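You operate a simulated robot arm through the tools that you are given. There is no shell and no other tool.

You run a simulated robot arm. Do the job below in one go: nothing can be reset, and whatever is moved stays where it is left.

TASK
Wipe the dust off the light table with the green wipe block.
Fine: switch the light on first; put the block back, light off and cover shut at the end. Set down upright: green wipe block. What is to be rubbed or washed off counts as gone when no trace of it is left.

Only the result counts: the job must be done as asked and must still hold three seconds after the hand-in. Knocking over, shifting, dropping, spilling or breaking anything else fails it. A push-on lid holds only when it is set on centred and level and pressed home; a screw cap is set on level and turned clockwise until tight.

THE ROBOT
A 7-joint arm with a two-finger parallel gripper, fixed in place. Base frame: the origin is on the floor under the middle of its stand, x ahead of it, y to its left, z up; the work surface is at about z = 80.8. Lengths are in cm, angles in degrees, forces in N, time in s.
It reaches about 137.2 cm from its shoulder. Its first joint turns from -149.0 to 149.0 degrees. Payload 3.43 kg.
Tool frame: the origin (TCP) lies between the finger pads and is the grasp point; the fingertips stand 3 cm ahead of it; z points along the fingers, y is the line along which they close. Largest opening 9.4 cm; finger width 2.8, thickness 1; the body of the gripper, 5 by 9.6 cm, starts 5.5 cm behind the TCP.
Orientation is told as [roll, pitch, yaw] about the base's x, y, z axes, in that order, counted from this pose: with the fingers straight down and closing along the base's y, the tool's x points along the base's -x, its y along +y and its z along -z.

THE INTERFACE
- The arm moves only by the tool jog_arm. Its argument "rows" is a list of rows, each a list of 3 entries, a list of its own where there are three numbers: the shift along the base's x, y, z in m, then the turn, a rotation vector about the base's x, y, z in rad, then the opening, from 0 (shut) to 1 (fully open). In form: [[[tx, ty, tz], [rx, ry, rz], fingers], ...]. A call has 1 to 20 rows; each row shifts and turns the commanded pose from where the row before left it. A row lasts 0.2 s, in which the tool goes at most 5 cm and 8.6 degrees; a call with a longer step from one row to the next is refused whole, and so is a gripper value outside its range. Where a pose cannot be reached the arm comes as near as it can. A force on the tool above 90 N (or 10 N above the force at the start of the call, whichever is more), or a blocked arm, ends the call early, and 0.2 s more pass. Each finger travels about 4.5 cm/s and halts on what it meets, pressing with about 41 N; the grip force reading is that of the motor and also rises with nothing between the fingers. The clock runs only during rows and for 0.2 s after the last one: add rows that do not move to give the fingers time. It gives the time, the measured TCP pose, the force on the tool (base axes), the opening and the grip force at its end, in the units of the frame above (readings bear some noise), with the torque about the TCP (base axes, N m) and any sound that the robot's microphone picked up.
- Cameras (640 x 400 px; columns grow to the right, rows downward): "scene" is fixed at [5.52, -49.31, 164.08]; the picture's right is [0.21, -0.98, 0.00], its down [-0.65, -0.14, -0.75] and it looks along [0.73, 0.16, -0.67] (base axes); focal length 333 px, centre (320, 200). "wrist" rides on the gripper at [7.6, 1.4, -10.2] in the tool frame; the picture's right is [-0.18, 0.98, 0.00], its down [-0.75, -0.14, -0.64] and it looks along [-0.63, -0.12, 0.77] (tool axes); focal length 243 px, centre (320, 200). There is no depth. A picture from a camera that has moved, and an enlarged one, comes with that camera's place and axes in the base frame and with its lens. The place of the scene camera against the robot may be out by one fixed shift of up to 2.5 cm in any direction.
- get_image(camera): a new picture of that camera. No time passes.
- close_up(camera, box): a new picture of the part [left, top, right, bottom] of that camera's present view, enlarged. No time passes.
- job_done(): hands the job in; it is judged then, once.

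Nothing tells you positions but the pictures and the camera data. Unless the task says otherwise, let go and move clear before handing in.

The tools are called after "Emit:" by a JSON object that holds its "api" and its "payload". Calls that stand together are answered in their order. jog_arm: Moves the arm, as the interface text tells. Its arguments: {"type":"object","properties":{"rows":{"type":"array"}},"required":["rows"]} The other tools are called the same way: get_image (camera) takes a picture; close_up (camera, box) takes an enlarged picture of a part of a camera's view; job_done () hands the job in.

At the start:

```text
clock: 0.0
tool_pos: [69.05, -70.68, 115.61]
ee_rot: [0.0, -0.1, 0.1]
ft_force: [0.3, -0.6, -0.1]
ft_torque: [0.01, -0.04, 0.02]
gripper_width: 9.41
grip_force: 0.0
```

scene: 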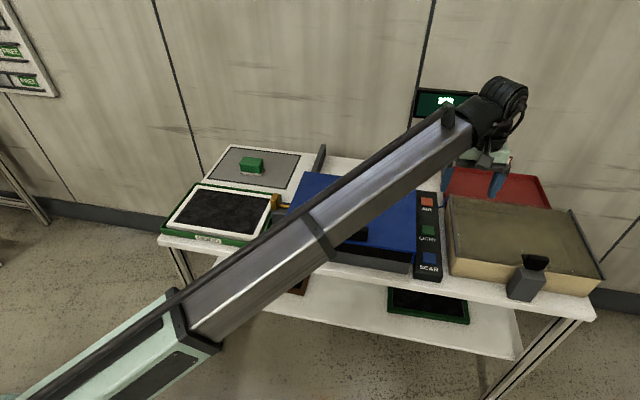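
wrist: 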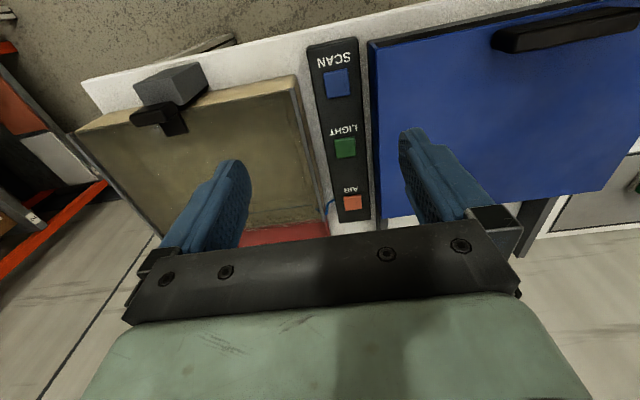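

I see a bench with a blue-covered unit (probably the light table/scanner) with an AIR / LIGHT / SCAN button strip, a green block on a grey plate further left, and other boxes. I'll take closer looks before moving.

Emit:
{"api": "close_up", "payload": {"camera": "scene", "box": [150, 130, 350, 255]}}

Emit:
{"api": "close_up", "payload": {"camera": "scene", "box": [320, 70, 620, 330]}}

Emit:
{"api": "get_image", "payload": {"camera": "wrist"}}

```text
3.20 times, centred on (250, 192) of scene
camera zoom: at [5.52, -49.31, 164.08], right [0.21, -0.98, 0.0], down [-0.65, -0.14, -0.75], along [0.73, 0.16, -0.67], focal length 1066 px, centre (544, 224)
```

zoom: 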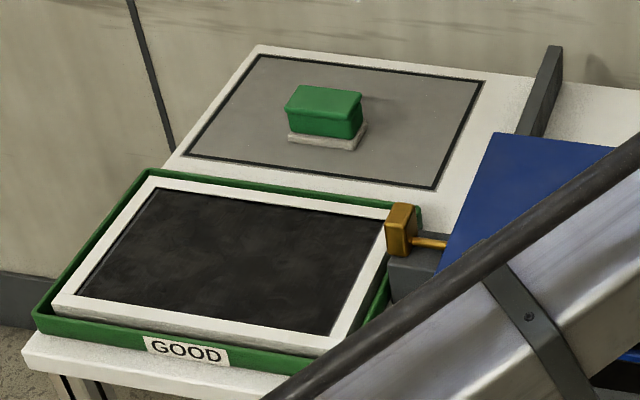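

```text
1.54 times, centred on (470, 200) of scene
camera zoom: at [5.52, -49.31, 164.08], right [0.21, -0.98, 0.0], down [-0.65, -0.14, -0.75], along [0.73, 0.16, -0.67], focal length 512 px, centre (89, 200)
```

zoom: 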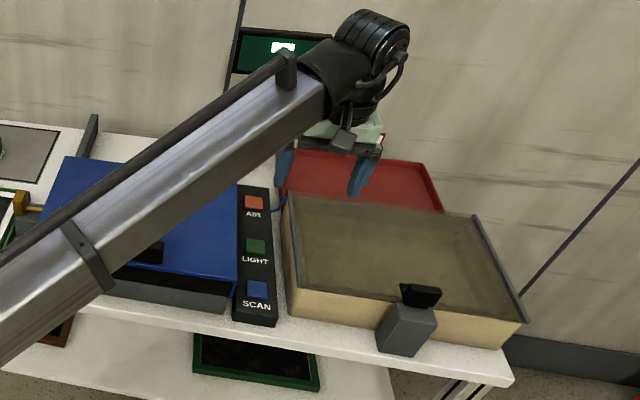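

```text
taken
camera wrist: at [61.47, -69.17, 125.88], right [0.18, 0.98, 0.0], down [0.75, -0.14, 0.64], along [0.63, -0.12, -0.77], focal length 243 px, centre (320, 200)
```

wrist: 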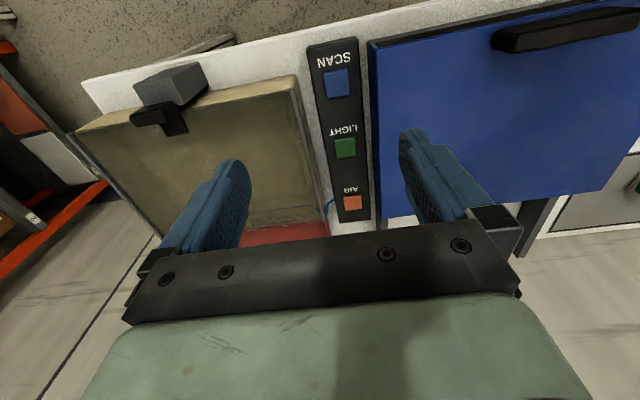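

The LIGHT button looks to be near (84, -68.5). I'll raise and move the gripper left over the blue cover to see it and the green block.

Emit:
{"api": "jog_arm", "payload": {"rows": [[[-0.01, 0.04, 0.01], [0, 0, 0], 1], [[-0.01, 0.04, 0.01], [0, 0, 0], 1], [[-0.01, 0.04, 0.01], [0, 0, 0], 1], [[-0.01, 0.04, 0.01], [0, 0, 0], 1], [[-0.01, 0.04, 0.01], [0, 0, 0], 1], [[-0.01, 0.04, 0.01], [0, 0, 0], 1], [[-0.01, 0.04, 0.01], [0, 0, 0], 1], [[-0.01, 0.04, 0.01], [0, 0, 0], 1], [[0, 0, 0], [0, 0, 0], 1]]}}

Emit:
{"api": "get_image", "payload": {"camera": "wrist"}}

Emit:
{"api": "get_image", "payload": {"camera": "scene"}}

```text
clock: 2.0
tool_pos: [64.29, -41.18, 115.76]
ee_rot: [-1.1, -1.5, 0.2]
ft_force: [12.6, -31.0, -44.0]
ft_torque: [2.75, -2.1, 2.22]
gripper_width: 9.41
grip_force: 0.1
out of reach, approached as far as the arm can: row 5, 6, 7, 8
```

```text
taken
camera wrist: at [56.36, -39.45, 126.0], right [0.18, 0.98, -0.01], down [0.74, -0.13, 0.66], along [0.65, -0.13, -0.75], focal length 243 px, centre (320, 200)
```

wrist: 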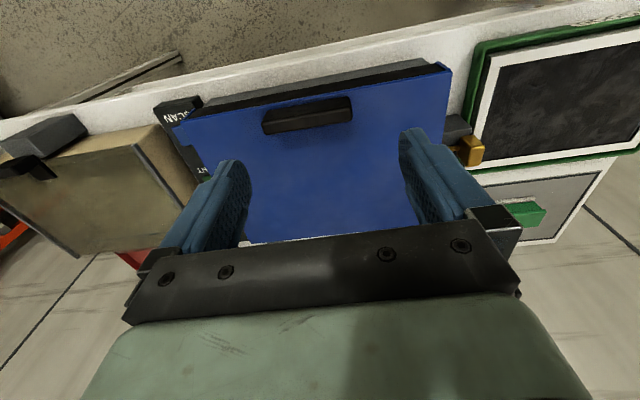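

```text
taken
```

scene: 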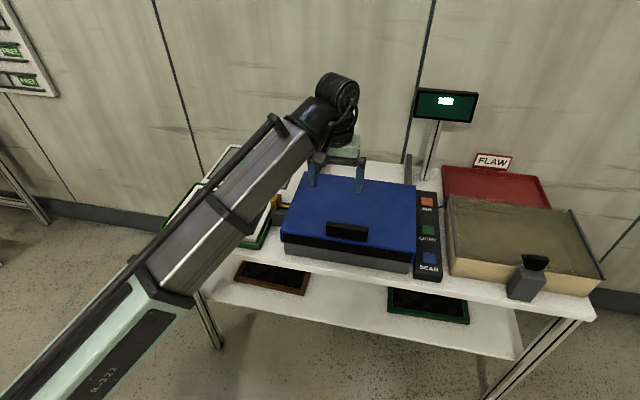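

The near pose was out of reach (too close to the base), so I'll move out ahead and a little lower, where the arm can reach, and check the force clears.

Emit:
{"api": "jog_arm", "payload": {"rows": [[[0.04, 0, 0], [0, 0, 0], 1], [[0.04, 0, 0], [0, 0, 0], 1], [[0, 0, 0], [0, 0, 0], 1]]}}

Emit:
{"api": "get_image", "payload": {"camera": "scene"}}

Emit:
{"api": "get_image", "payload": {"camera": "wrist"}}

```text
clock: 2.8
tool_pos: [72.29, -41.04, 115.93]
ee_rot: [0.0, 0.0, 0.0]
ft_force: [6.1, -21.3, -28.3]
ft_torque: [2.04, -1.5, 1.54]
gripper_width: 9.43
grip_force: 0.1
```

```text
taken
```

scene: 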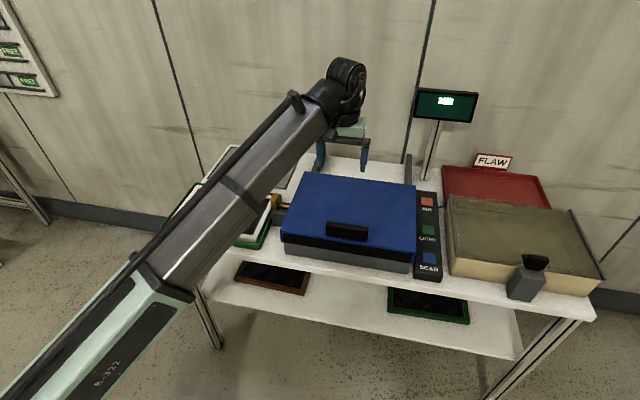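

```text
taken
camera wrist: at [64.57, -39.66, 126.27], right [0.18, 0.98, 0.0], down [0.75, -0.14, 0.64], along [0.63, -0.12, -0.77], focal length 243 px, centre (320, 200)
```

wrist: 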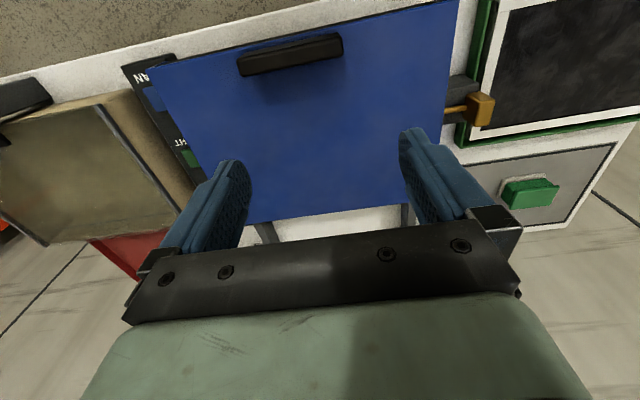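

The blue cover's handle is on the near edge and two posts stand behind it (likely a rest for the opened lid). I'll check the force settles and look closer at the orange piece on the left, the handle and the other things.

Emit:
{"api": "jog_arm", "payload": {"rows": [[[0, 0, 0], [0, 0, 0], 1], [[0, 0, 0], [0, 0, 0], 1], [[0, 0, 0], [0, 0, 0], 1]]}}

Emit:
{"api": "close_up", "payload": {"camera": "wrist", "box": [420, 60, 640, 240]}}

Emit:
{"api": "close_up", "payload": {"camera": "wrist", "box": [120, 0, 480, 250]}}

Emit:
{"api": "close_up", "payload": {"camera": "scene", "box": [260, 80, 480, 300]}}

Emit:
{"api": "close_up", "payload": {"camera": "scene", "box": [400, 80, 620, 310]}}

```text
clock: 3.6
tool_pos: [72.15, -41.14, 115.93]
ee_rot: [0.0, -0.2, -0.1]
ft_force: [13.3, -4.8, -30.7]
ft_torque: [-0.2, -0.74, 0.02]
gripper_width: 9.38
grip_force: 0.1
```

```text
2.22 times, centred on (530, 150) of wrist
camera zoom: at [64.55, -39.67, 126.28], right [0.19, 0.98, 0.0], down [0.75, -0.14, 0.64], along [0.63, -0.12, -0.77], focal length 539 px, centre (-147, 311)
```

zoom: 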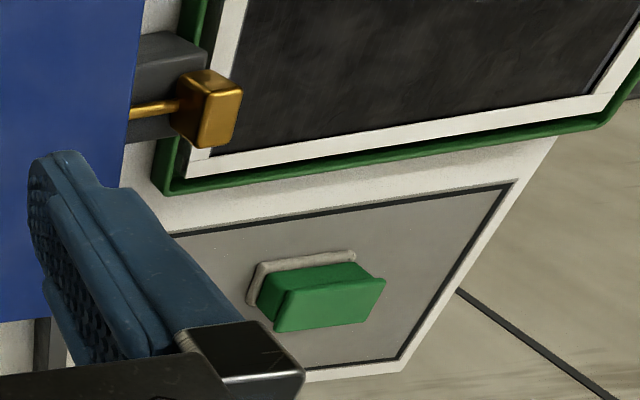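

```text
1.60 times, centred on (300, 125) of wrist
camera zoom: at [64.55, -39.67, 126.28], right [0.19, 0.98, 0.0], down [0.75, -0.14, 0.64], along [0.63, -0.12, -0.77], focal length 388 px, centre (352, 320)
```

zoom: 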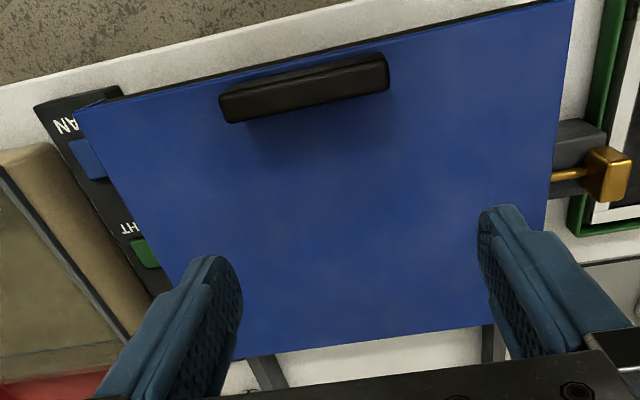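

```text
1.82 times, centred on (370, 190) of scene
camera zoom: at [5.52, -49.31, 164.08], right [0.21, -0.98, 0.0], down [-0.65, -0.14, -0.75], along [0.73, 0.16, -0.67], focal length 606 px, centre (229, 218)
```

zoom: 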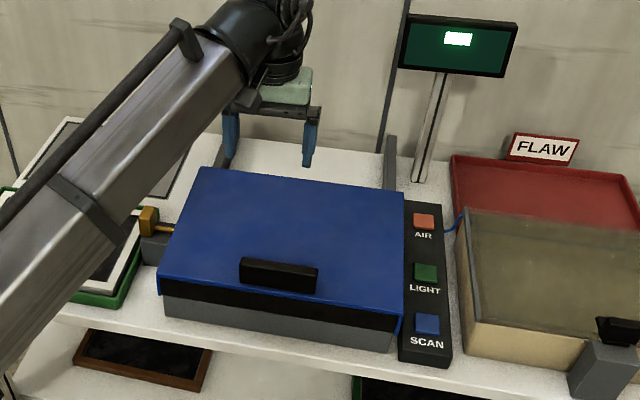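

```text
1.74 times, centred on (510, 195) of scene
camera zoom: at [5.52, -49.31, 164.08], right [0.21, -0.98, 0.0], down [-0.65, -0.14, -0.75], along [0.73, 0.16, -0.67], focal length 579 px, centre (-10, 209)
```

zoom: 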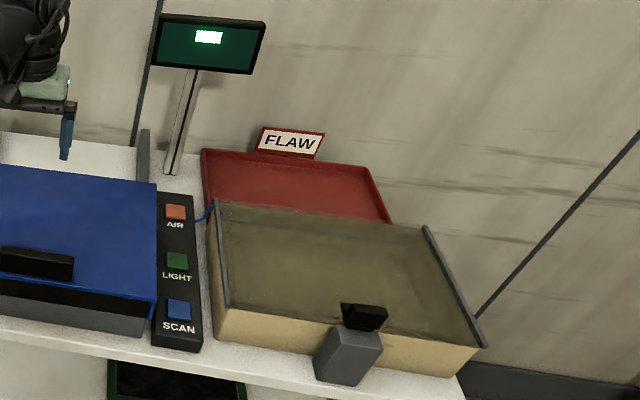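

The LIGHT button sits at about (84, -68.6, 84.5). I'll move above it with closed fingers and check the view.

Emit:
{"api": "jog_arm", "payload": {"rows": [[[0.0148, -0.0343, -0.005], [0, 0, 0], 0.5], [[0.0148, -0.0343, -0.005], [0, 0, 0], 0], [[0.0148, -0.0343, -0.005], [0, 0, 0], 0], [[0.0148, -0.0343, -0.005], [0, 0, 0], 0], [[0.0148, -0.0343, -0.01], [0, 0, 0], 0], [[0.0148, -0.0343, -0.01], [0, 0, 0], 0], [[0.0148, -0.0343, -0.01], [0, 0, 0], 0], [[0.0148, -0.0343, -0.01], [0, 0, 0], 0], [[0, 0, 0], [0, 0, 0], 0], [[0, 0, 0], [0, 0, 0], 0]]}}

Emit:
{"api": "get_image", "payload": {"camera": "wrist"}}

Emit:
{"api": "get_image", "payload": {"camera": "scene"}}

```text
clock: 5.8
tool_pos: [83.97, -68.4, 109.95]
ee_rot: [0.0, 0.1, 0.0]
ft_force: [-0.5, 0.2, 0.6]
ft_torque: [-0.02, 0.0, 0.0]
gripper_width: 0.0
grip_force: 33.2
```

```text
taken
camera wrist: at [76.41, -66.95, 120.34], right [0.18, 0.98, 0.0], down [0.75, -0.14, 0.64], along [0.63, -0.12, -0.77], focal length 243 px, centre (320, 200)
```

wrist: 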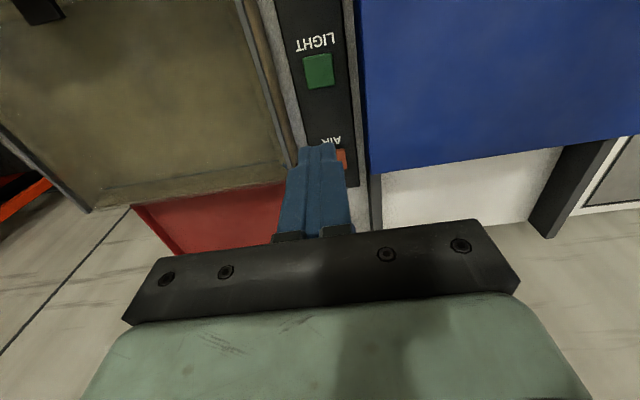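

```text
taken
```

scene: 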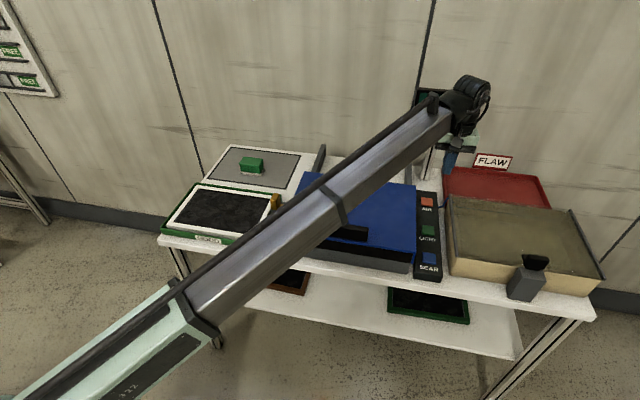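

The force reads zero now (earlier load came from the joint limit). I triangulate the LIGHT button top at about (84.1, -68.6, 83.7); I'll come down just above it and check.

Emit:
{"api": "jog_arm", "payload": {"rows": [[[0, 0, -0.04], [0, 0, 0], 0], [[0, 0, -0.04], [0, 0, 0], 0], [[0, 0, -0.04], [0, 0, 0], 0], [[0, 0, -0.04], [0, 0, 0], 0], [[0, 0, -0.03], [0, 0, 0], 0], [[0, 0, 0], [0, 0, 0], 0]]}}

Emit:
{"api": "get_image", "payload": {"camera": "wrist"}}

Emit:
{"api": "close_up", "payload": {"camera": "scene", "box": [340, 140, 520, 300]}}

```text
clock: 7.2
tool_pos: [84.01, -68.59, 90.94]
ee_rot: [0.0, 0.1, -0.1]
ft_force: [-0.3, 0.4, -0.2]
ft_torque: [-0.04, -0.01, 0.02]
gripper_width: 0.0
grip_force: 32.8
```

```text
taken
camera wrist: at [76.4, -67.0, 101.24], right [0.18, 0.98, 0.0], down [0.75, -0.14, 0.64], along [0.63, -0.12, -0.77], focal length 243 px, centre (320, 200)
```

wrist: 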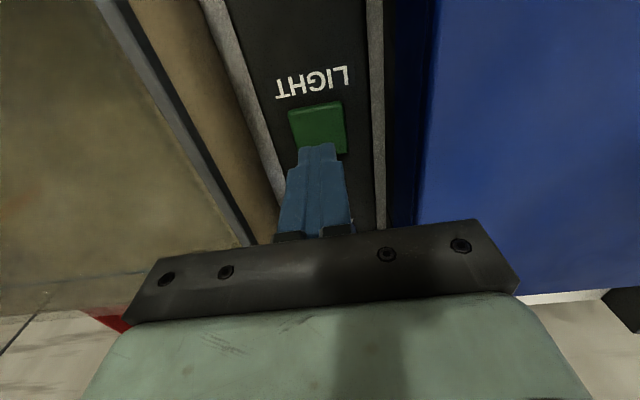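

```text
2.50 times, centred on (430, 220) of scene
camera zoom: at [5.52, -49.31, 164.08], right [0.21, -0.98, 0.0], down [-0.65, -0.14, -0.75], along [0.73, 0.16, -0.67], focal length 833 px, centre (45, 150)
```

zoom: 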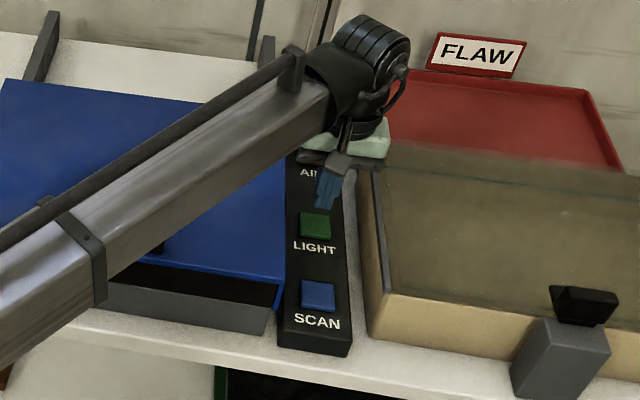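

The button is right below the fingertips. I'll go down in small steps until it clicks.

Emit:
{"api": "jog_arm", "payload": {"rows": [[[0, 0, -0.015], [0, 0, 0], 0], [[0, 0, -0.015], [0, 0, 0], 0], [[0, 0, -0.004], [0, 0, 0], 0], [[0, 0, -0.004], [0, 0, 0], 0]]}}

Emit:
{"api": "close_up", "payload": {"camera": "wrist", "box": [240, 50, 420, 200]}}

```text
clock: 8.2
tool_pos: [84.03, -68.45, 87.17]
ee_rot: [0.0, 0.0, 0.0]
ft_force: [0.6, -0.2, 1.7]
ft_torque: [-0.02, 0.01, 0.03]
gripper_width: 0.0
grip_force: 33.0
```

```text
2.67 times, centred on (330, 125) of wrist
camera zoom: at [76.41, -67.03, 97.5], right [0.18, 0.98, 0.0], down [0.75, -0.14, 0.64], along [0.63, -0.12, -0.77], focal length 647 px, centre (293, 400)
```

zoom: 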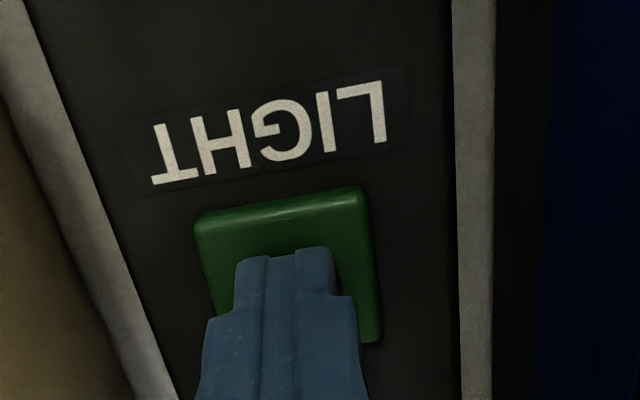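

The fingertips are just touching the button. I'll press a few millimetres more.

Emit:
{"api": "jog_arm", "payload": {"rows": [[[0, 0, -0.002], [0, 0, 0], 0], [[0, 0, -0.002], [0, 0, 0], 0], [[0, 0, 0], [0, 0, 0], 0]]}}

Emit:
{"api": "get_image", "payload": {"camera": "wrist"}}

Emit:
{"api": "get_image", "payload": {"camera": "scene"}}

```text
clock: 9.0
tool_pos: [83.94, -68.53, 86.79]
ee_rot: [0.0, 0.0, 0.0]
ft_force: [-0.2, -1.1, 3.3]
ft_torque: [-0.02, -0.01, 0.02]
gripper_width: 0.0
grip_force: 32.6
heard: click
```

```text
taken
camera wrist: at [76.41, -67.02, 97.13], right [0.18, 0.98, 0.0], down [0.75, -0.14, 0.64], along [0.63, -0.12, -0.77], focal length 243 px, centre (320, 200)
```

wrist: 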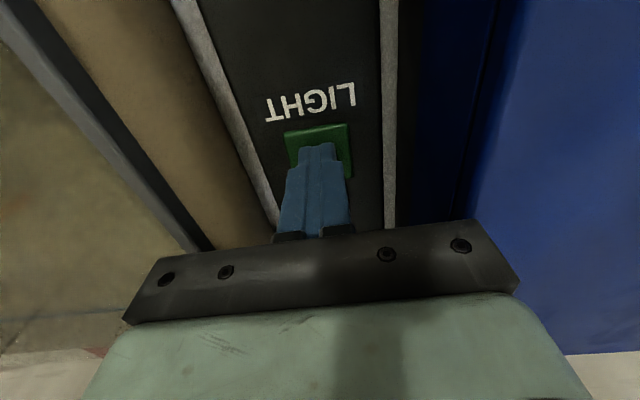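

```text
taken
```

scene: 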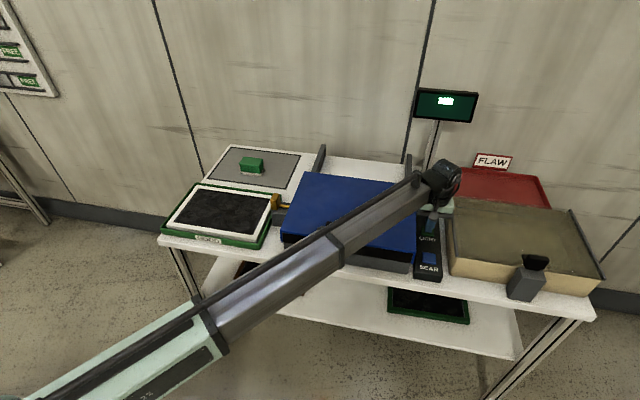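

A click was heard. I'll raise straight up and see what changed (button, display, panels).

Emit:
{"api": "jog_arm", "payload": {"rows": [[[0, 0, 0.01], [0, 0, 0], 0], [[0, 0, 0.04], [0, 0, 0], 0], [[0, 0, 0.045], [0, 0, 0], 0], [[0, 0, 0.045], [0, 0, 0], 0], [[0, 0, 0.045], [0, 0, 0], 0], [[0, 0, 0.045], [0, 0, 0], 0], [[0, 0, 0], [0, 0, 0], 0]]}}

Emit:
{"api": "close_up", "payload": {"camera": "scene", "box": [380, 70, 540, 300]}}

Emit:
{"api": "close_up", "payload": {"camera": "scene", "box": [150, 130, 350, 255]}}

Emit:
{"api": "get_image", "payload": {"camera": "wrist"}}

```text
clock: 10.6
tool_pos: [84.0, -68.43, 109.76]
ee_rot: [0.0, 0.1, -0.1]
ft_force: [0.0, 0.5, 0.2]
ft_torque: [0.0, 0.01, -0.01]
gripper_width: 0.0
grip_force: 33.1
```

```text
1.74 times, centred on (460, 185) of scene
camera zoom: at [5.52, -49.31, 164.08], right [0.21, -0.98, 0.0], down [-0.65, -0.14, -0.75], along [0.73, 0.16, -0.67], focal length 579 px, centre (76, 226)
```

zoom: 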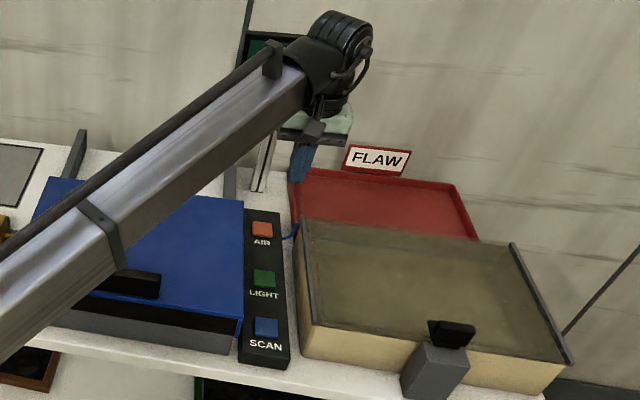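

```text
3.20 times, centred on (250, 192) of scene
camera zoom: at [5.52, -49.31, 164.08], right [0.21, -0.98, 0.0], down [-0.65, -0.14, -0.75], along [0.73, 0.16, -0.67], focal length 1066 px, centre (544, 224)
```

zoom: 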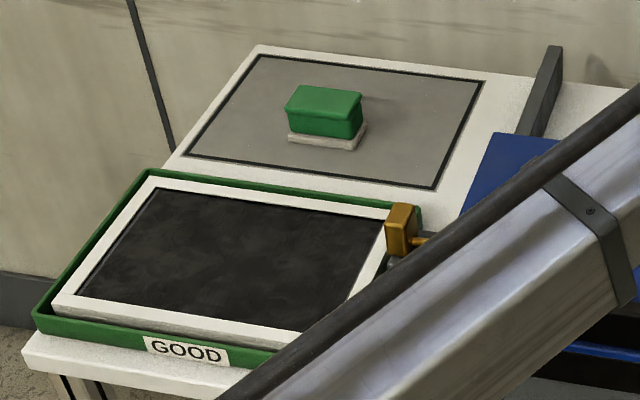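

```text
taken
camera wrist: at [76.43, -66.98, 120.05], right [0.18, 0.98, 0.0], down [0.75, -0.14, 0.64], along [0.63, -0.12, -0.77], focal length 243 px, centre (320, 200)
```

wrist: 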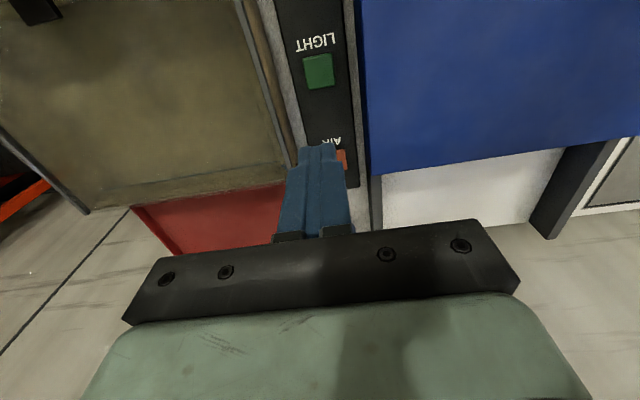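

No visible panel lit up, so the light surface must be under the blue cover. I'll move left to inspect the orange piece at the cover's left edge (about (82.6, -17.6)), which may be a latch.

Emit:
{"api": "jog_arm", "payload": {"rows": [[[0.002, 0.042, 0], [0, 0, 0], 0], [[0.002, 0.042, 0], [0, 0, 0], 0], [[0.002, 0.042, 0], [0, 0, 0], 0], [[0.002, 0.042, 0], [0, 0, 0], 0], [[0.002, 0.042, 0], [0, 0, 0], 0], [[0.002, 0.042, 0], [0, 0, 0], 0], [[0.002, 0.042, 0], [0, 0, 0], 0], [[0.002, 0.042, 0], [0, 0, 0], 0], [[0.002, 0.042, 0], [0, 0, 0], 0], [[0.002, 0.042, 0], [0, 0, 0], 0], [[0, 0, 0], [0, 0, 0], 0]]}}

Emit:
{"api": "get_image", "payload": {"camera": "wrist"}}

Emit:
{"api": "get_image", "payload": {"camera": "scene"}}

```text
clock: 13.0
tool_pos: [85.81, -26.53, 109.72]
ee_rot: [0.0, 0.0, 0.0]
ft_force: [0.1, -0.3, 0.5]
ft_torque: [-0.01, -0.02, -0.02]
gripper_width: 0.0
grip_force: 32.9
```

```text
taken
camera wrist: at [78.27, -24.97, 120.06], right [0.18, 0.98, 0.0], down [0.75, -0.14, 0.64], along [0.63, -0.12, -0.77], focal length 243 px, centre (320, 200)
```

wrist: 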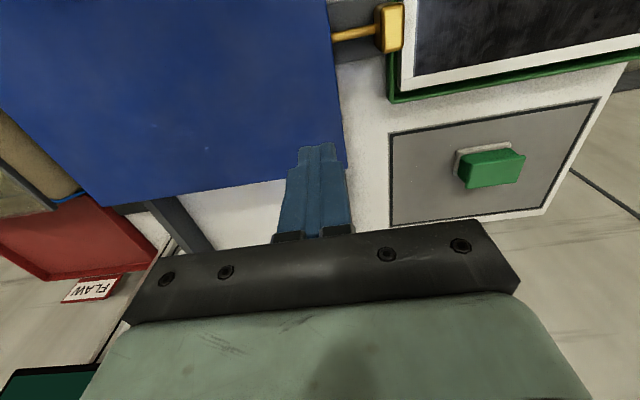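

```text
taken
```

scene: 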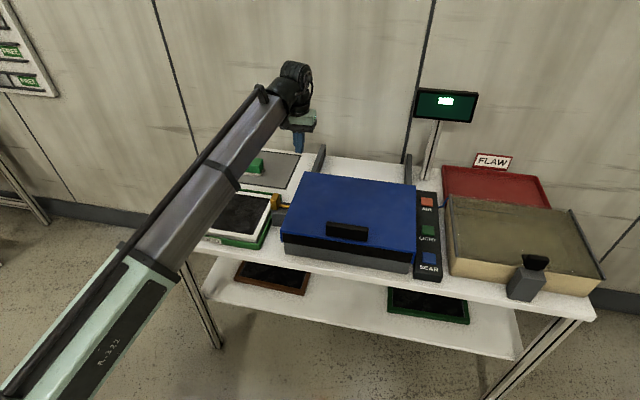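

Emit:
{"api": "close_up", "payload": {"camera": "scene", "box": [260, 140, 440, 290]}}

Emit:
{"api": "close_up", "payload": {"camera": "scene", "box": [240, 175, 320, 260]}}

Emit:
{"api": "close_up", "payload": {"camera": "wrist", "box": [280, 0, 560, 200]}}

```text
2.67 times, centred on (350, 215) of scene
camera zoom: at [5.52, -49.31, 164.08], right [0.21, -0.98, 0.0], down [-0.65, -0.14, -0.75], along [0.73, 0.16, -0.67], focal length 888 px, centre (240, 160)
```

zoom: 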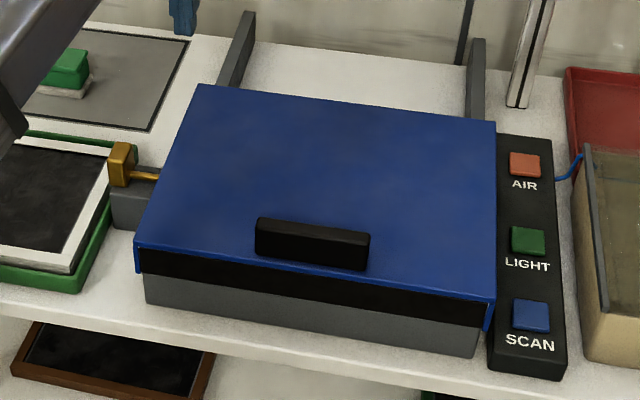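

```text
4.71 times, centred on (280, 218) of scene
camera zoom: at [5.52, -49.31, 164.08], right [0.21, -0.98, 0.0], down [-0.65, -0.14, -0.75], along [0.73, 0.16, -0.67], focal length 1567 px, centre (508, 118)
```

zoom: 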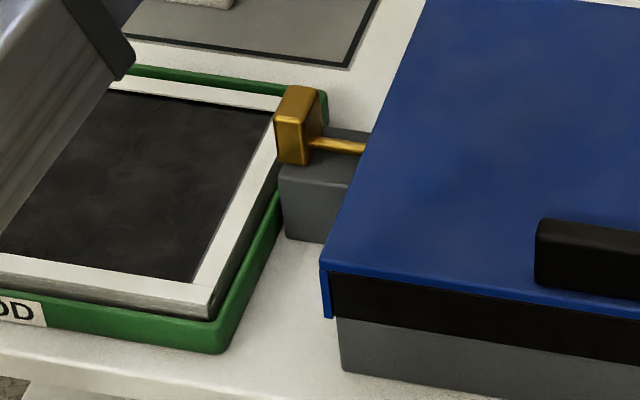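

```text
2.00 times, centred on (420, 100) of wrist
camera zoom: at [78.27, -24.97, 120.06], right [0.18, 0.98, 0.0], down [0.75, -0.14, 0.64], along [0.63, -0.12, -0.77], focal length 485 px, centre (120, 400)
```

zoom: 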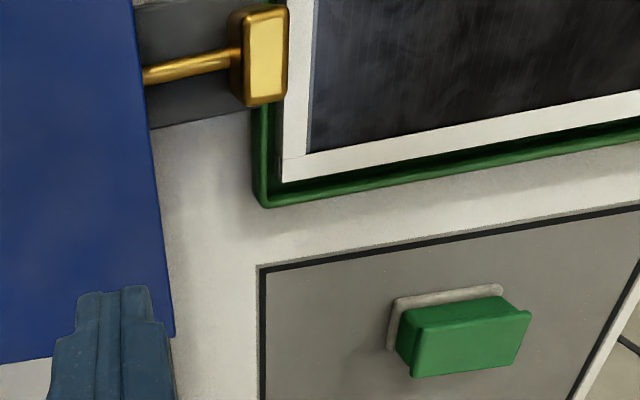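

The brass piece looks like a bolt whose rod runs from a grey block into the cover's side. I'll turn the wrist to look at it from the left side before touching anything.

Emit:
{"api": "jog_arm", "payload": {"rows": [[[0, 0.026, 0], [0, 0, -0.1428], 0], [[0, 0.026, 0], [0, 0, -0.1428], 0], [[0, 0.026, 0], [0, 0, -0.1428], 0], [[0, 0.026, 0], [0, 0, -0.1428], 0], [[0, 0.026, 0], [0, 0, -0.1428], 0], [[0, 0.026, 0], [0, 0, -0.1428], 0], [[0, 0.026, 0], [0, 0, -0.1428], 0], [[0, 0.026, 0], [0, 0, -0.1428], 0], [[0, 0.026, 0], [0, 0, -0.1428], 0], [[0, 0.026, 0], [0, 0, -0.1428], 0], [[0, 0.026, 0], [0, 0, -0.1428], 0], [[0, 0, 0], [0, 0, 0], 0]]}}

Emit:
{"api": "get_image", "payload": {"camera": "wrist"}}

Emit:
{"api": "get_image", "payload": {"camera": "scene"}}

```text
clock: 15.6
tool_pos: [85.93, 2.18, 109.67]
ee_rot: [0.0, 0.0, -90.1]
ft_force: [0.0, 0.5, -0.8]
ft_torque: [-0.02, 0.03, -0.02]
gripper_width: 0.0
grip_force: 32.9
```

```text
taken
camera wrist: at [87.46, 9.88, 120.09], right [0.98, -0.19, 0.0], down [-0.14, -0.75, 0.64], along [-0.12, -0.63, -0.77], focal length 243 px, centre (320, 200)
```

wrist: 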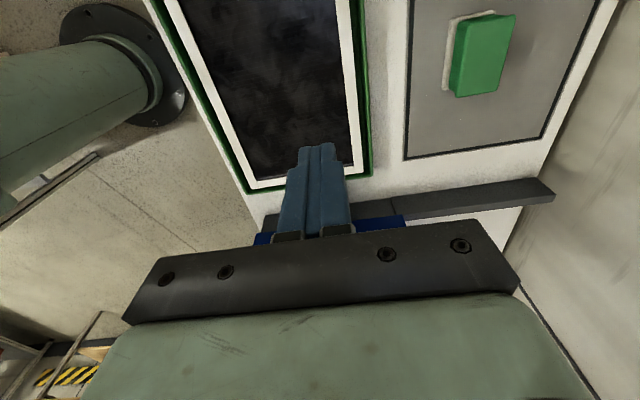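

```text
taken
```

scene: 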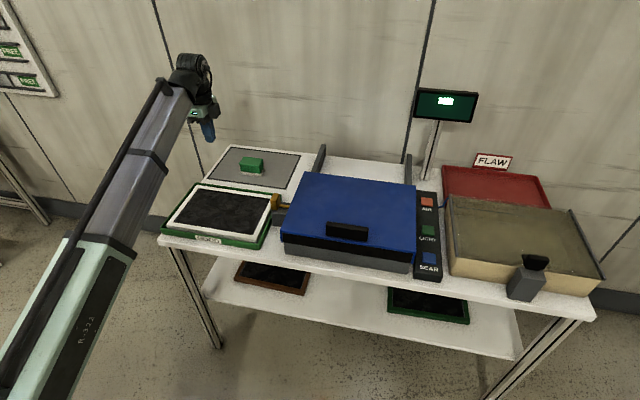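

The gripper hides the far part of the view, so I'll tilt the tool to look sideways at the bolt from the left.

Emit:
{"api": "jog_arm", "payload": {"rows": [[[-0.01, -0.025, -0.015], [-0.14, 0, 0], 0], [[-0.01, -0.025, -0.015], [-0.14, 0, 0], 0], [[-0.01, -0.025, -0.015], [-0.14, 0, 0], 0], [[-0.01, -0.025, -0.015], [-0.14, 0, 0], 0], [[-0.01, -0.025, -0.015], [-0.14, 0, 0], 0], [[0, 0, 0], [0, 0, 0], 0]]}}

Emit:
{"api": "get_image", "payload": {"camera": "wrist"}}

```text
clock: 17.0
tool_pos: [80.94, -10.33, 102.14]
ee_rot: [0.0, -40.2, -90.0]
ft_force: [0.5, -1.1, 0.7]
ft_torque: [0.02, -0.01, 0.0]
gripper_width: 0.0
grip_force: 33.6
```

```text
taken
camera wrist: at [82.44, 2.05, 105.23], right [0.98, -0.14, 0.12], down [-0.14, -0.16, 0.98], along [-0.12, -0.98, -0.18], focal length 243 px, centre (320, 200)
```

wrist: 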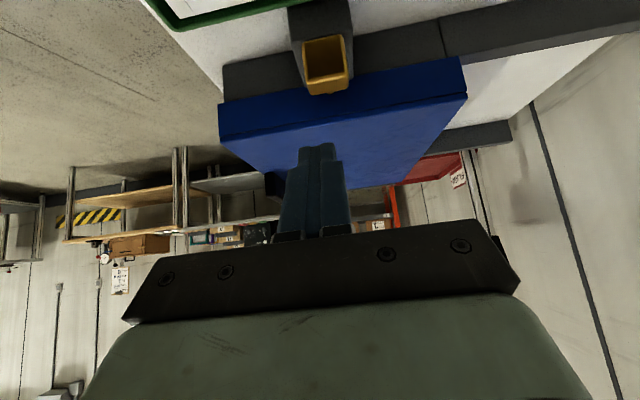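

Emit:
{"api": "close_up", "payload": {"camera": "wrist", "box": [200, 0, 480, 175]}}

Emit:
{"api": "close_up", "payload": {"camera": "wrist", "box": [260, 0, 400, 110]}}

Emit:
{"api": "close_up", "payload": {"camera": "wrist", "box": [420, 0, 640, 180]}}

Emit:
{"api": "get_image", "payload": {"camera": "scene"}}

```text
2.29 times, centred on (340, 88) of wrist
camera zoom: at [82.44, 2.05, 105.23], right [0.98, -0.14, 0.12], down [-0.14, -0.16, 0.98], along [-0.12, -0.98, -0.18], focal length 555 px, centre (274, 457)
```

zoom: 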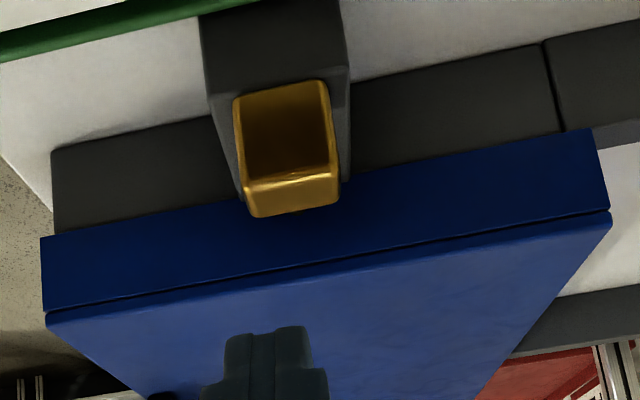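

```text
3.64 times, centred on (330, 55) of wrist
camera zoom: at [82.44, 2.05, 105.23], right [0.98, -0.14, 0.12], down [-0.14, -0.16, 0.98], along [-0.12, -0.98, -0.18], focal length 882 px, centre (284, 727)
```

zoom: 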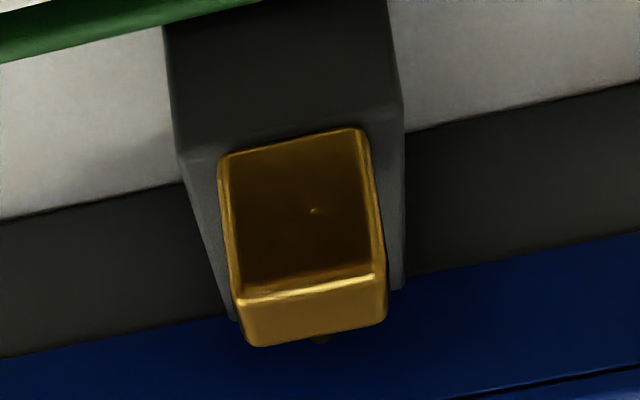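

```text
2.22 times, centred on (530, 90) of wrist
camera zoom: at [82.44, 2.05, 105.23], right [0.98, -0.14, 0.12], down [-0.14, -0.16, 0.98], along [-0.12, -0.98, -0.18], focal length 539 px, centre (-147, 444)
```

zoom: 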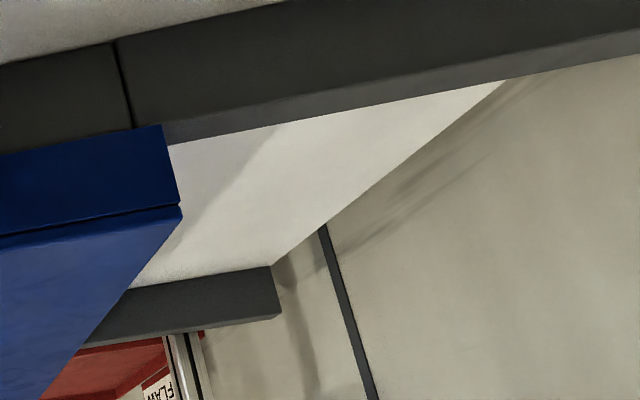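

```text
taken
```

scene: 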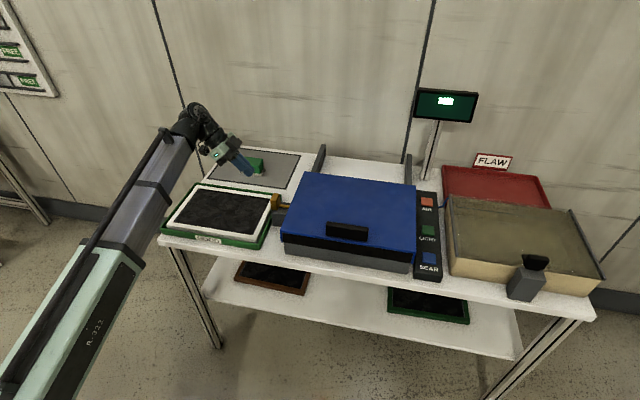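

The two dark bars behind the unit are horizontal rails, so the blue cover most likely slides back along x; the handle is a bar at about (69.1, -43.7), z 90–95. I'll straighten the tool, open the fingers (closing along x) and go above the handle.

Emit:
{"api": "jog_arm", "payload": {"rows": [[[0, -0.02, 0.025], [0.14, 0, 0], 0.5], [[0, -0.02, 0.025], [0.14, 0, 0], 1], [[0, -0.03, 0.02], [0.14, 0, 0], 1], [[0, -0.03, 0.01], [0.14, 0, 0], 1], [[0, -0.03, 0.01], [0.1402, 0, 0], 1], [[-0.01, -0.04, 0], [0, 0, 0], 1], [[-0.03, -0.035, 0], [0, 0, 0], 1], [[-0.03, -0.035, 0], [0, 0, 0], 1], [[-0.03, -0.035, 0], [0, 0, 0], 1], [[0, 0, 0], [0, 0, 0], 1]]}}

Emit:
{"api": "get_image", "payload": {"camera": "wrist"}}

Emit:
{"api": "get_image", "payload": {"camera": "scene"}}

```text
clock: 19.2
tool_pos: [70.9, -37.91, 111.36]
ee_rot: [0.0, -0.1, -90.1]
ft_force: [-0.2, -0.2, 0.0]
ft_torque: [0.0, 0.01, -0.01]
gripper_width: 9.41
grip_force: 0.1
```

```text
taken
camera wrist: at [72.37, -30.23, 121.66], right [0.98, -0.18, 0.0], down [-0.14, -0.75, 0.64], along [-0.12, -0.63, -0.77], focal length 243 px, centre (320, 200)
```

wrist: 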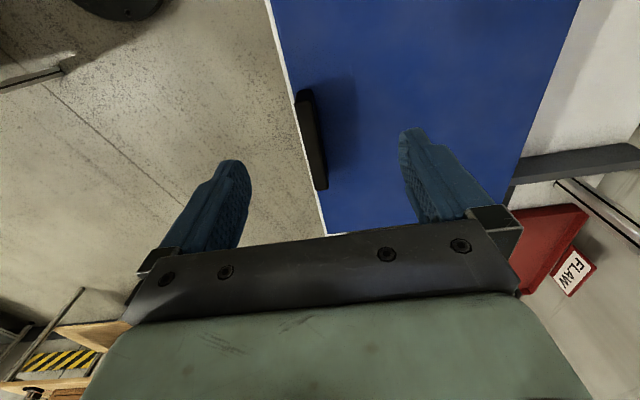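

```text
taken
```

scene: 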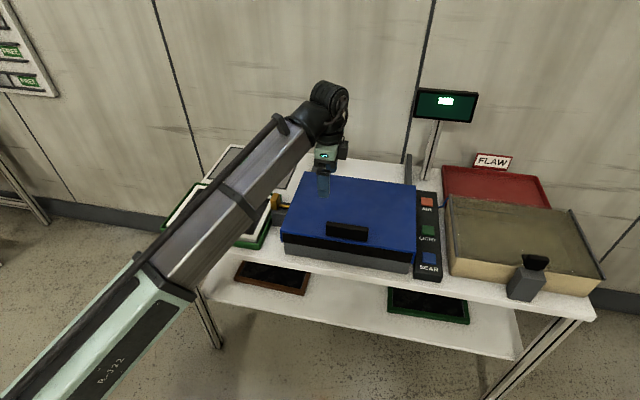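

The handle runs from about (69.2, -37.7) to (68.7, -49.6). I'll go above its middle and down around it.

Emit:
{"api": "jog_arm", "payload": {"rows": [[[-0.01, -0.03, 0], [0, 0, 0], 1], [[-0.009, -0.028, -0.02], [0, 0, 0], 1], [[0, 0, -0.04], [0, 0, 0], 1], [[0, 0, 0], [0, 0, 0], 1]]}}

Emit:
{"api": "get_image", "payload": {"camera": "wrist"}}

Emit:
{"api": "close_up", "payload": {"camera": "scene", "box": [260, 100, 440, 290]}}

```text
clock: 20.2
tool_pos: [69.01, -43.62, 105.18]
ee_rot: [0.0, 0.0, -90.0]
ft_force: [-0.4, 0.2, 0.5]
ft_torque: [-0.01, 0.01, 0.04]
gripper_width: 9.4
grip_force: 0.1
```

```text
taken
camera wrist: at [70.47, -35.95, 115.46], right [0.98, -0.18, 0.0], down [-0.14, -0.75, 0.64], along [-0.12, -0.63, -0.77], focal length 243 px, centre (320, 200)
```

wrist: 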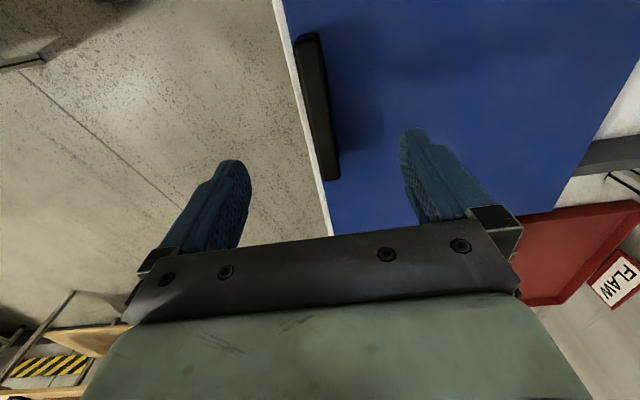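

```text
2.11 times, centred on (350, 195) of scene
camera zoom: at [5.52, -49.31, 164.08], right [0.21, -0.98, 0.0], down [-0.65, -0.14, -0.75], along [0.73, 0.16, -0.67], focal length 701 px, centre (257, 210)
```

zoom: 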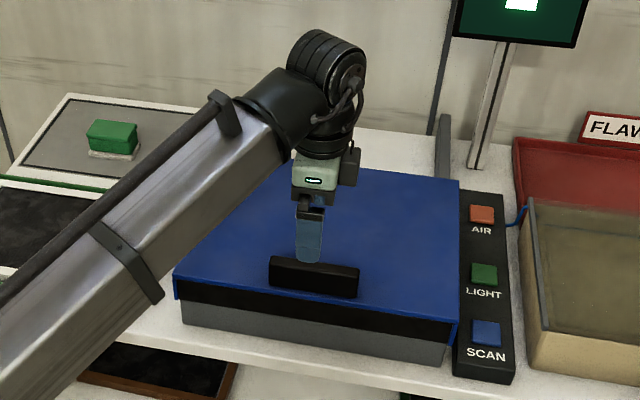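

Aligned over the handle. I'll descend to z≈94 and close on it.

Emit:
{"api": "jog_arm", "payload": {"rows": [[[0, 0, -0.04], [0, 0, 0], 1], [[0, 0, -0.04], [0, 0, 0], 1], [[0, 0, -0.02], [0, 0, 0], 1], [[0, 0, -0.01], [0, 0, 0], 1], [[0, 0, 0], [0, 0, 0], 1]]}}

Emit:
{"api": "close_up", "payload": {"camera": "scene", "box": [260, 140, 440, 290]}}

Emit:
{"api": "get_image", "payload": {"camera": "wrist"}}

```text
clock: 21.4
tool_pos: [69.18, -43.74, 94.51]
ee_rot: [0.3, -0.1, -90.0]
ft_force: [-0.8, 0.4, 35.0]
ft_torque: [0.22, -1.77, -0.01]
gripper_width: 9.38
grip_force: 0.1
```

```text
2.67 times, centred on (350, 215) of scene
camera zoom: at [5.52, -49.31, 164.08], right [0.21, -0.98, 0.0], down [-0.65, -0.14, -0.75], along [0.73, 0.16, -0.67], focal length 888 px, centre (240, 160)
```

zoom: 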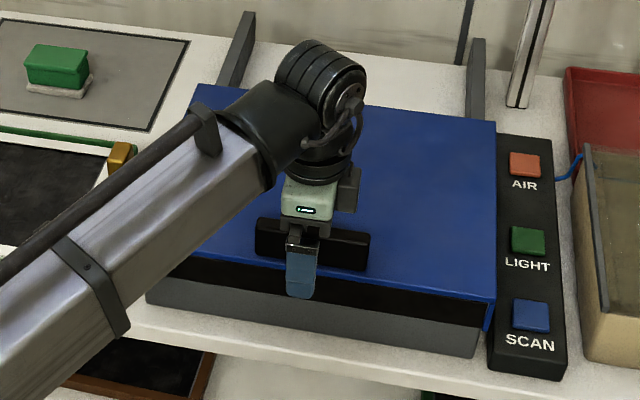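

```text
taken
camera wrist: at [70.48, -35.98, 104.8], right [0.98, -0.18, 0.0], down [-0.14, -0.75, 0.64], along [-0.11, -0.63, -0.77], focal length 243 px, centre (320, 200)
```

wrist: 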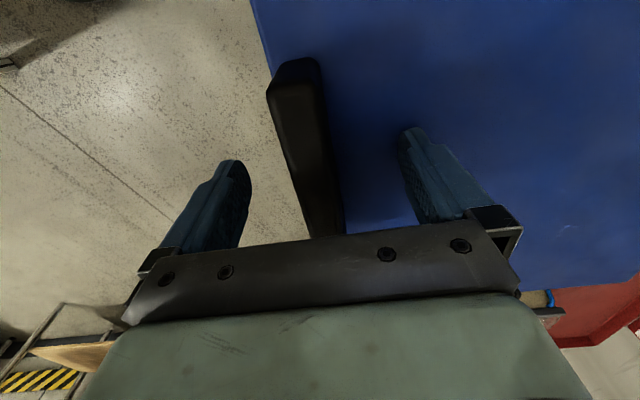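

The inner fingertip touched the cover's top (z≈91.5). I'll back up 1 cm and close on the handle.

Emit:
{"api": "jog_arm", "payload": {"rows": [[[0, 0, 0.008], [0, 0, 0], 1], [[0, 0, 0.003], [0, 0, 0], 1], [[0, 0, 0], [0, 0, 0], 0.6], [[0, 0, 0], [0, 0, 0], 0.3], [[0, 0, 0], [0, 0, 0], 0.1], [[0, 0, 0], [0, 0, 0], 0.1], [[0, 0, 0], [0, 0, 0], 0.1], [[0, 0, 0], [0, 0, 0], 0.1]]}}

Emit:
{"api": "get_image", "payload": {"camera": "wrist"}}

```text
clock: 23.2
tool_pos: [69.09, -43.65, 95.19]
ee_rot: [-0.1, 0.0, -89.9]
ft_force: [-2.3, 0.0, -2.4]
ft_torque: [-0.07, 0.08, -0.11]
gripper_width: 2.44
grip_force: 45.0
```

```text
taken
camera wrist: at [70.56, -36.01, 105.67], right [0.98, -0.18, 0.0], down [-0.14, -0.75, 0.64], along [-0.12, -0.63, -0.77], focal length 243 px, centre (320, 200)
```

wrist: 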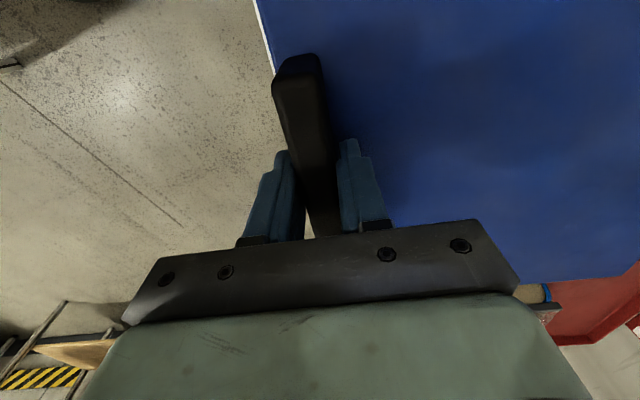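

I have the handle (2.44 cm thick). Now a gentle test push backward (+x) in small steps, watching the force.

Emit:
{"api": "jog_arm", "payload": {"rows": [[[0.002, 0, 0], [0, 0, 0], 0.1], [[0.002, 0, 0], [0, 0, 0], 0.1]]}}

```text
clock: 23.8
tool_pos: [69.45, -43.69, 95.33]
ee_rot: [0.0, 0.0, -90.0]
ft_force: [-2.3, -0.1, -5.6]
ft_torque: [-0.12, 0.07, -0.07]
gripper_width: 2.43
grip_force: 44.8
```

It moves with almost no force. I'll continue a bit.

Emit:
{"api": "jog_arm", "payload": {"rows": [[[0.004, 0, 0], [0, 0, 0], 0.1], [[0.004, 0, 0], [0, 0, 0], 0.1], [[0.004, 0, 0], [0, 0, 0], 0.1]]}}

Emit:
{"api": "close_up", "payload": {"camera": "scene", "box": [260, 140, 440, 290]}}

```text
clock: 24.6
tool_pos: [70.79, -43.69, 95.28]
ee_rot: [0.0, 0.0, -90.0]
ft_force: [-1.3, 3.3, -10.4]
ft_torque: [-0.48, 0.05, -0.18]
gripper_width: 2.44
grip_force: 45.4
```

```text
2.67 times, centred on (350, 215) of scene
camera zoom: at [5.52, -49.31, 164.08], right [0.21, -0.98, 0.0], down [-0.65, -0.14, -0.75], along [0.73, 0.16, -0.67], focal length 888 px, centre (240, 160)
```

zoom: 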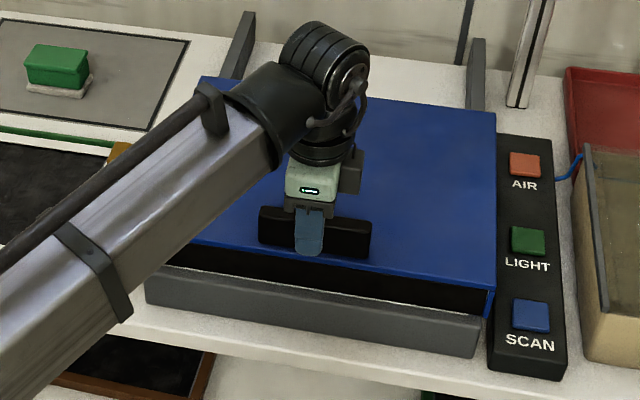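

The cover slides. I'll keep pushing it back in moderate steps while watching force.

Emit:
{"api": "jog_arm", "payload": {"rows": [[[0.01, 0, -0.001], [0, 0, 0], 0.1], [[0.015, 0, 0], [0, 0, 0], 0.1], [[0.015, 0, 0], [0, 0, 0], 0.1], [[0.01, 0, 0], [0, 0, 0], 0.1]]}}

Emit:
{"api": "get_image", "payload": {"camera": "scene"}}

```text
clock: 25.6
tool_pos: [75.87, -43.5, 95.29]
ee_rot: [0.1, 0.0, -90.0]
ft_force: [1.3, 0.7, 0.0]
ft_torque: [0.78, 0.29, -0.11]
gripper_width: 2.45
grip_force: 44.6
```

```text
taken
```

scene: 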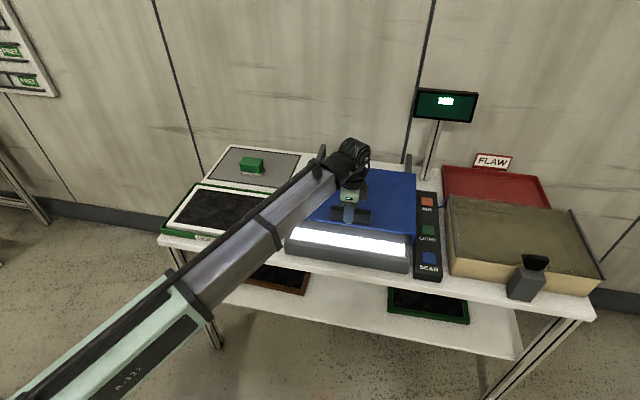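

The lit light table is appearing under the cover. I'll continue to slide the cover back.

Emit:
{"api": "jog_arm", "payload": {"rows": [[[0.02, 0, 0], [0, 0, 0], 0.1], [[0.02, 0, 0], [0, 0, 0], 0.1], [[0.02, 0, 0], [0, 0, 0], 0.1], [[0.02, 0, 0], [0, 0, 0], 0.1], [[0.02, 0, 0], [0, 0, 0], 0.1]]}}

Emit:
{"api": "get_image", "payload": {"camera": "scene"}}

```text
clock: 26.8
tool_pos: [85.89, -43.67, 95.34]
ee_rot: [0.1, 0.0, -90.0]
ft_force: [2.2, 2.9, 6.6]
ft_torque: [-0.08, 0.07, 0.0]
gripper_width: 2.43
grip_force: 45.2
```

```text
taken
```

scene: 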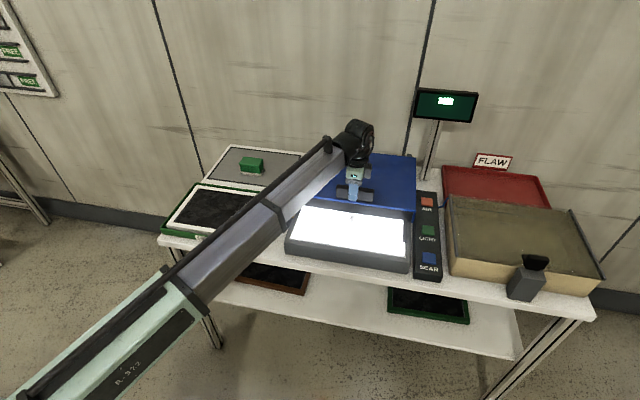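

Emit:
{"api": "jog_arm", "payload": {"rows": [[[0.02, 0, 0.0005], [0, 0, 0], 0.1], [[0.02, 0, 0], [0, 0, 0], 0.1], [[0.02, 0, 0], [0, 0, 0], 0.1], [[0.01, 0, 0], [0, 0, 0], 0.1]]}}

Emit:
{"api": "close_up", "payload": {"camera": "scene", "box": [260, 110, 440, 290]}}

```text
clock: 27.8
tool_pos: [92.85, -43.72, 95.3]
ee_rot: [0.0, 0.1, -90.0]
ft_force: [0.3, 0.3, -1.3]
ft_torque: [0.18, 0.43, -0.02]
gripper_width: 2.44
grip_force: 45.3
```

```text
2.22 times, centred on (350, 200) of scene
camera zoom: at [5.52, -49.31, 164.08], right [0.21, -0.98, 0.0], down [-0.65, -0.14, -0.75], along [0.73, 0.16, -0.67], focal length 740 px, centre (253, 200)
```

zoom: 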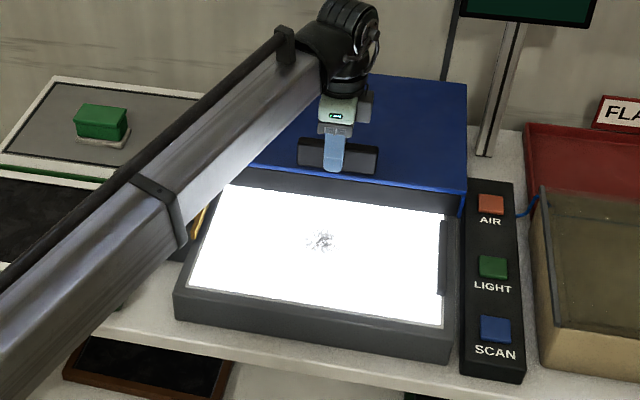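

The light table is exposed with a dust patch near its middle. I'll release the handle, rise, and inspect with both cameras before deciding if the cover must go further.

Emit:
{"api": "jog_arm", "payload": {"rows": [[[0, 0, 0], [0, 0, 0], 0.4], [[0, 0, 0], [0, 0, 0], 0.7], [[0, 0, 0], [0, 0, 0], 0.7], [[0, 0, 0.02], [0, 0, 0], 0.7], [[0, 0, 0.04], [0, 0, 0], 0.7], [[0, 0, 0.045], [0, 0, 0], 0.7], [[0, 0, 0.045], [0, 0, 0], 0.7], [[0, 0, 0], [0, 0, 0], 0.7]]}}

Emit:
{"api": "get_image", "payload": {"camera": "wrist"}}

Emit:
{"api": "close_up", "payload": {"camera": "scene", "box": [260, 110, 440, 290]}}

```text
clock: 29.6
tool_pos: [92.8, -43.65, 110.22]
ee_rot: [0.0, 0.1, -90.0]
ft_force: [-0.9, 0.9, 0.1]
ft_torque: [-0.01, 0.05, -0.01]
gripper_width: 6.58
grip_force: 0.1
```

```text
taken
camera wrist: at [94.23, -35.96, 120.63], right [0.98, -0.18, 0.0], down [-0.14, -0.75, 0.64], along [-0.12, -0.63, -0.77], focal length 243 px, centre (320, 200)
```

wrist: 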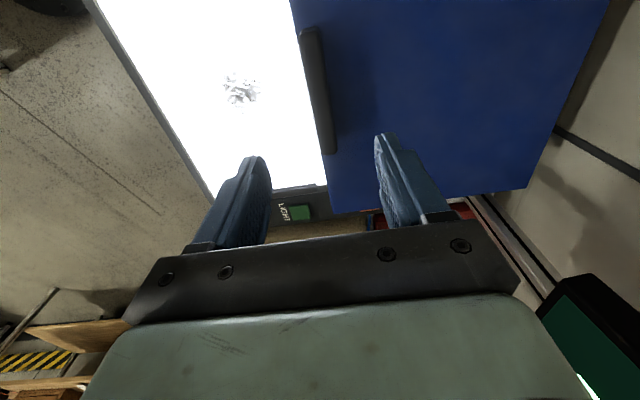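

```text
2.22 times, centred on (350, 200) of scene
camera zoom: at [5.52, -49.31, 164.08], right [0.21, -0.98, 0.0], down [-0.65, -0.14, -0.75], along [0.73, 0.16, -0.67], focal length 740 px, centre (253, 200)
```

zoom: 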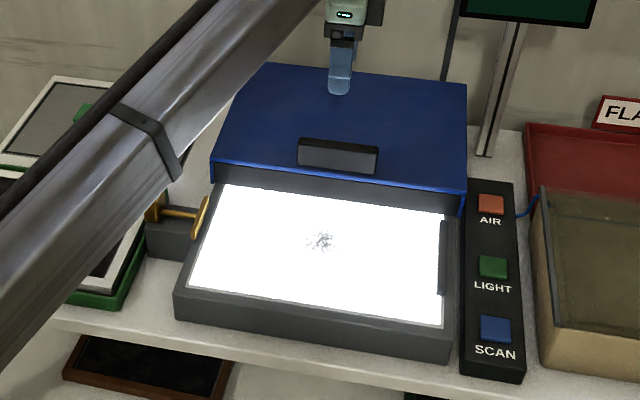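

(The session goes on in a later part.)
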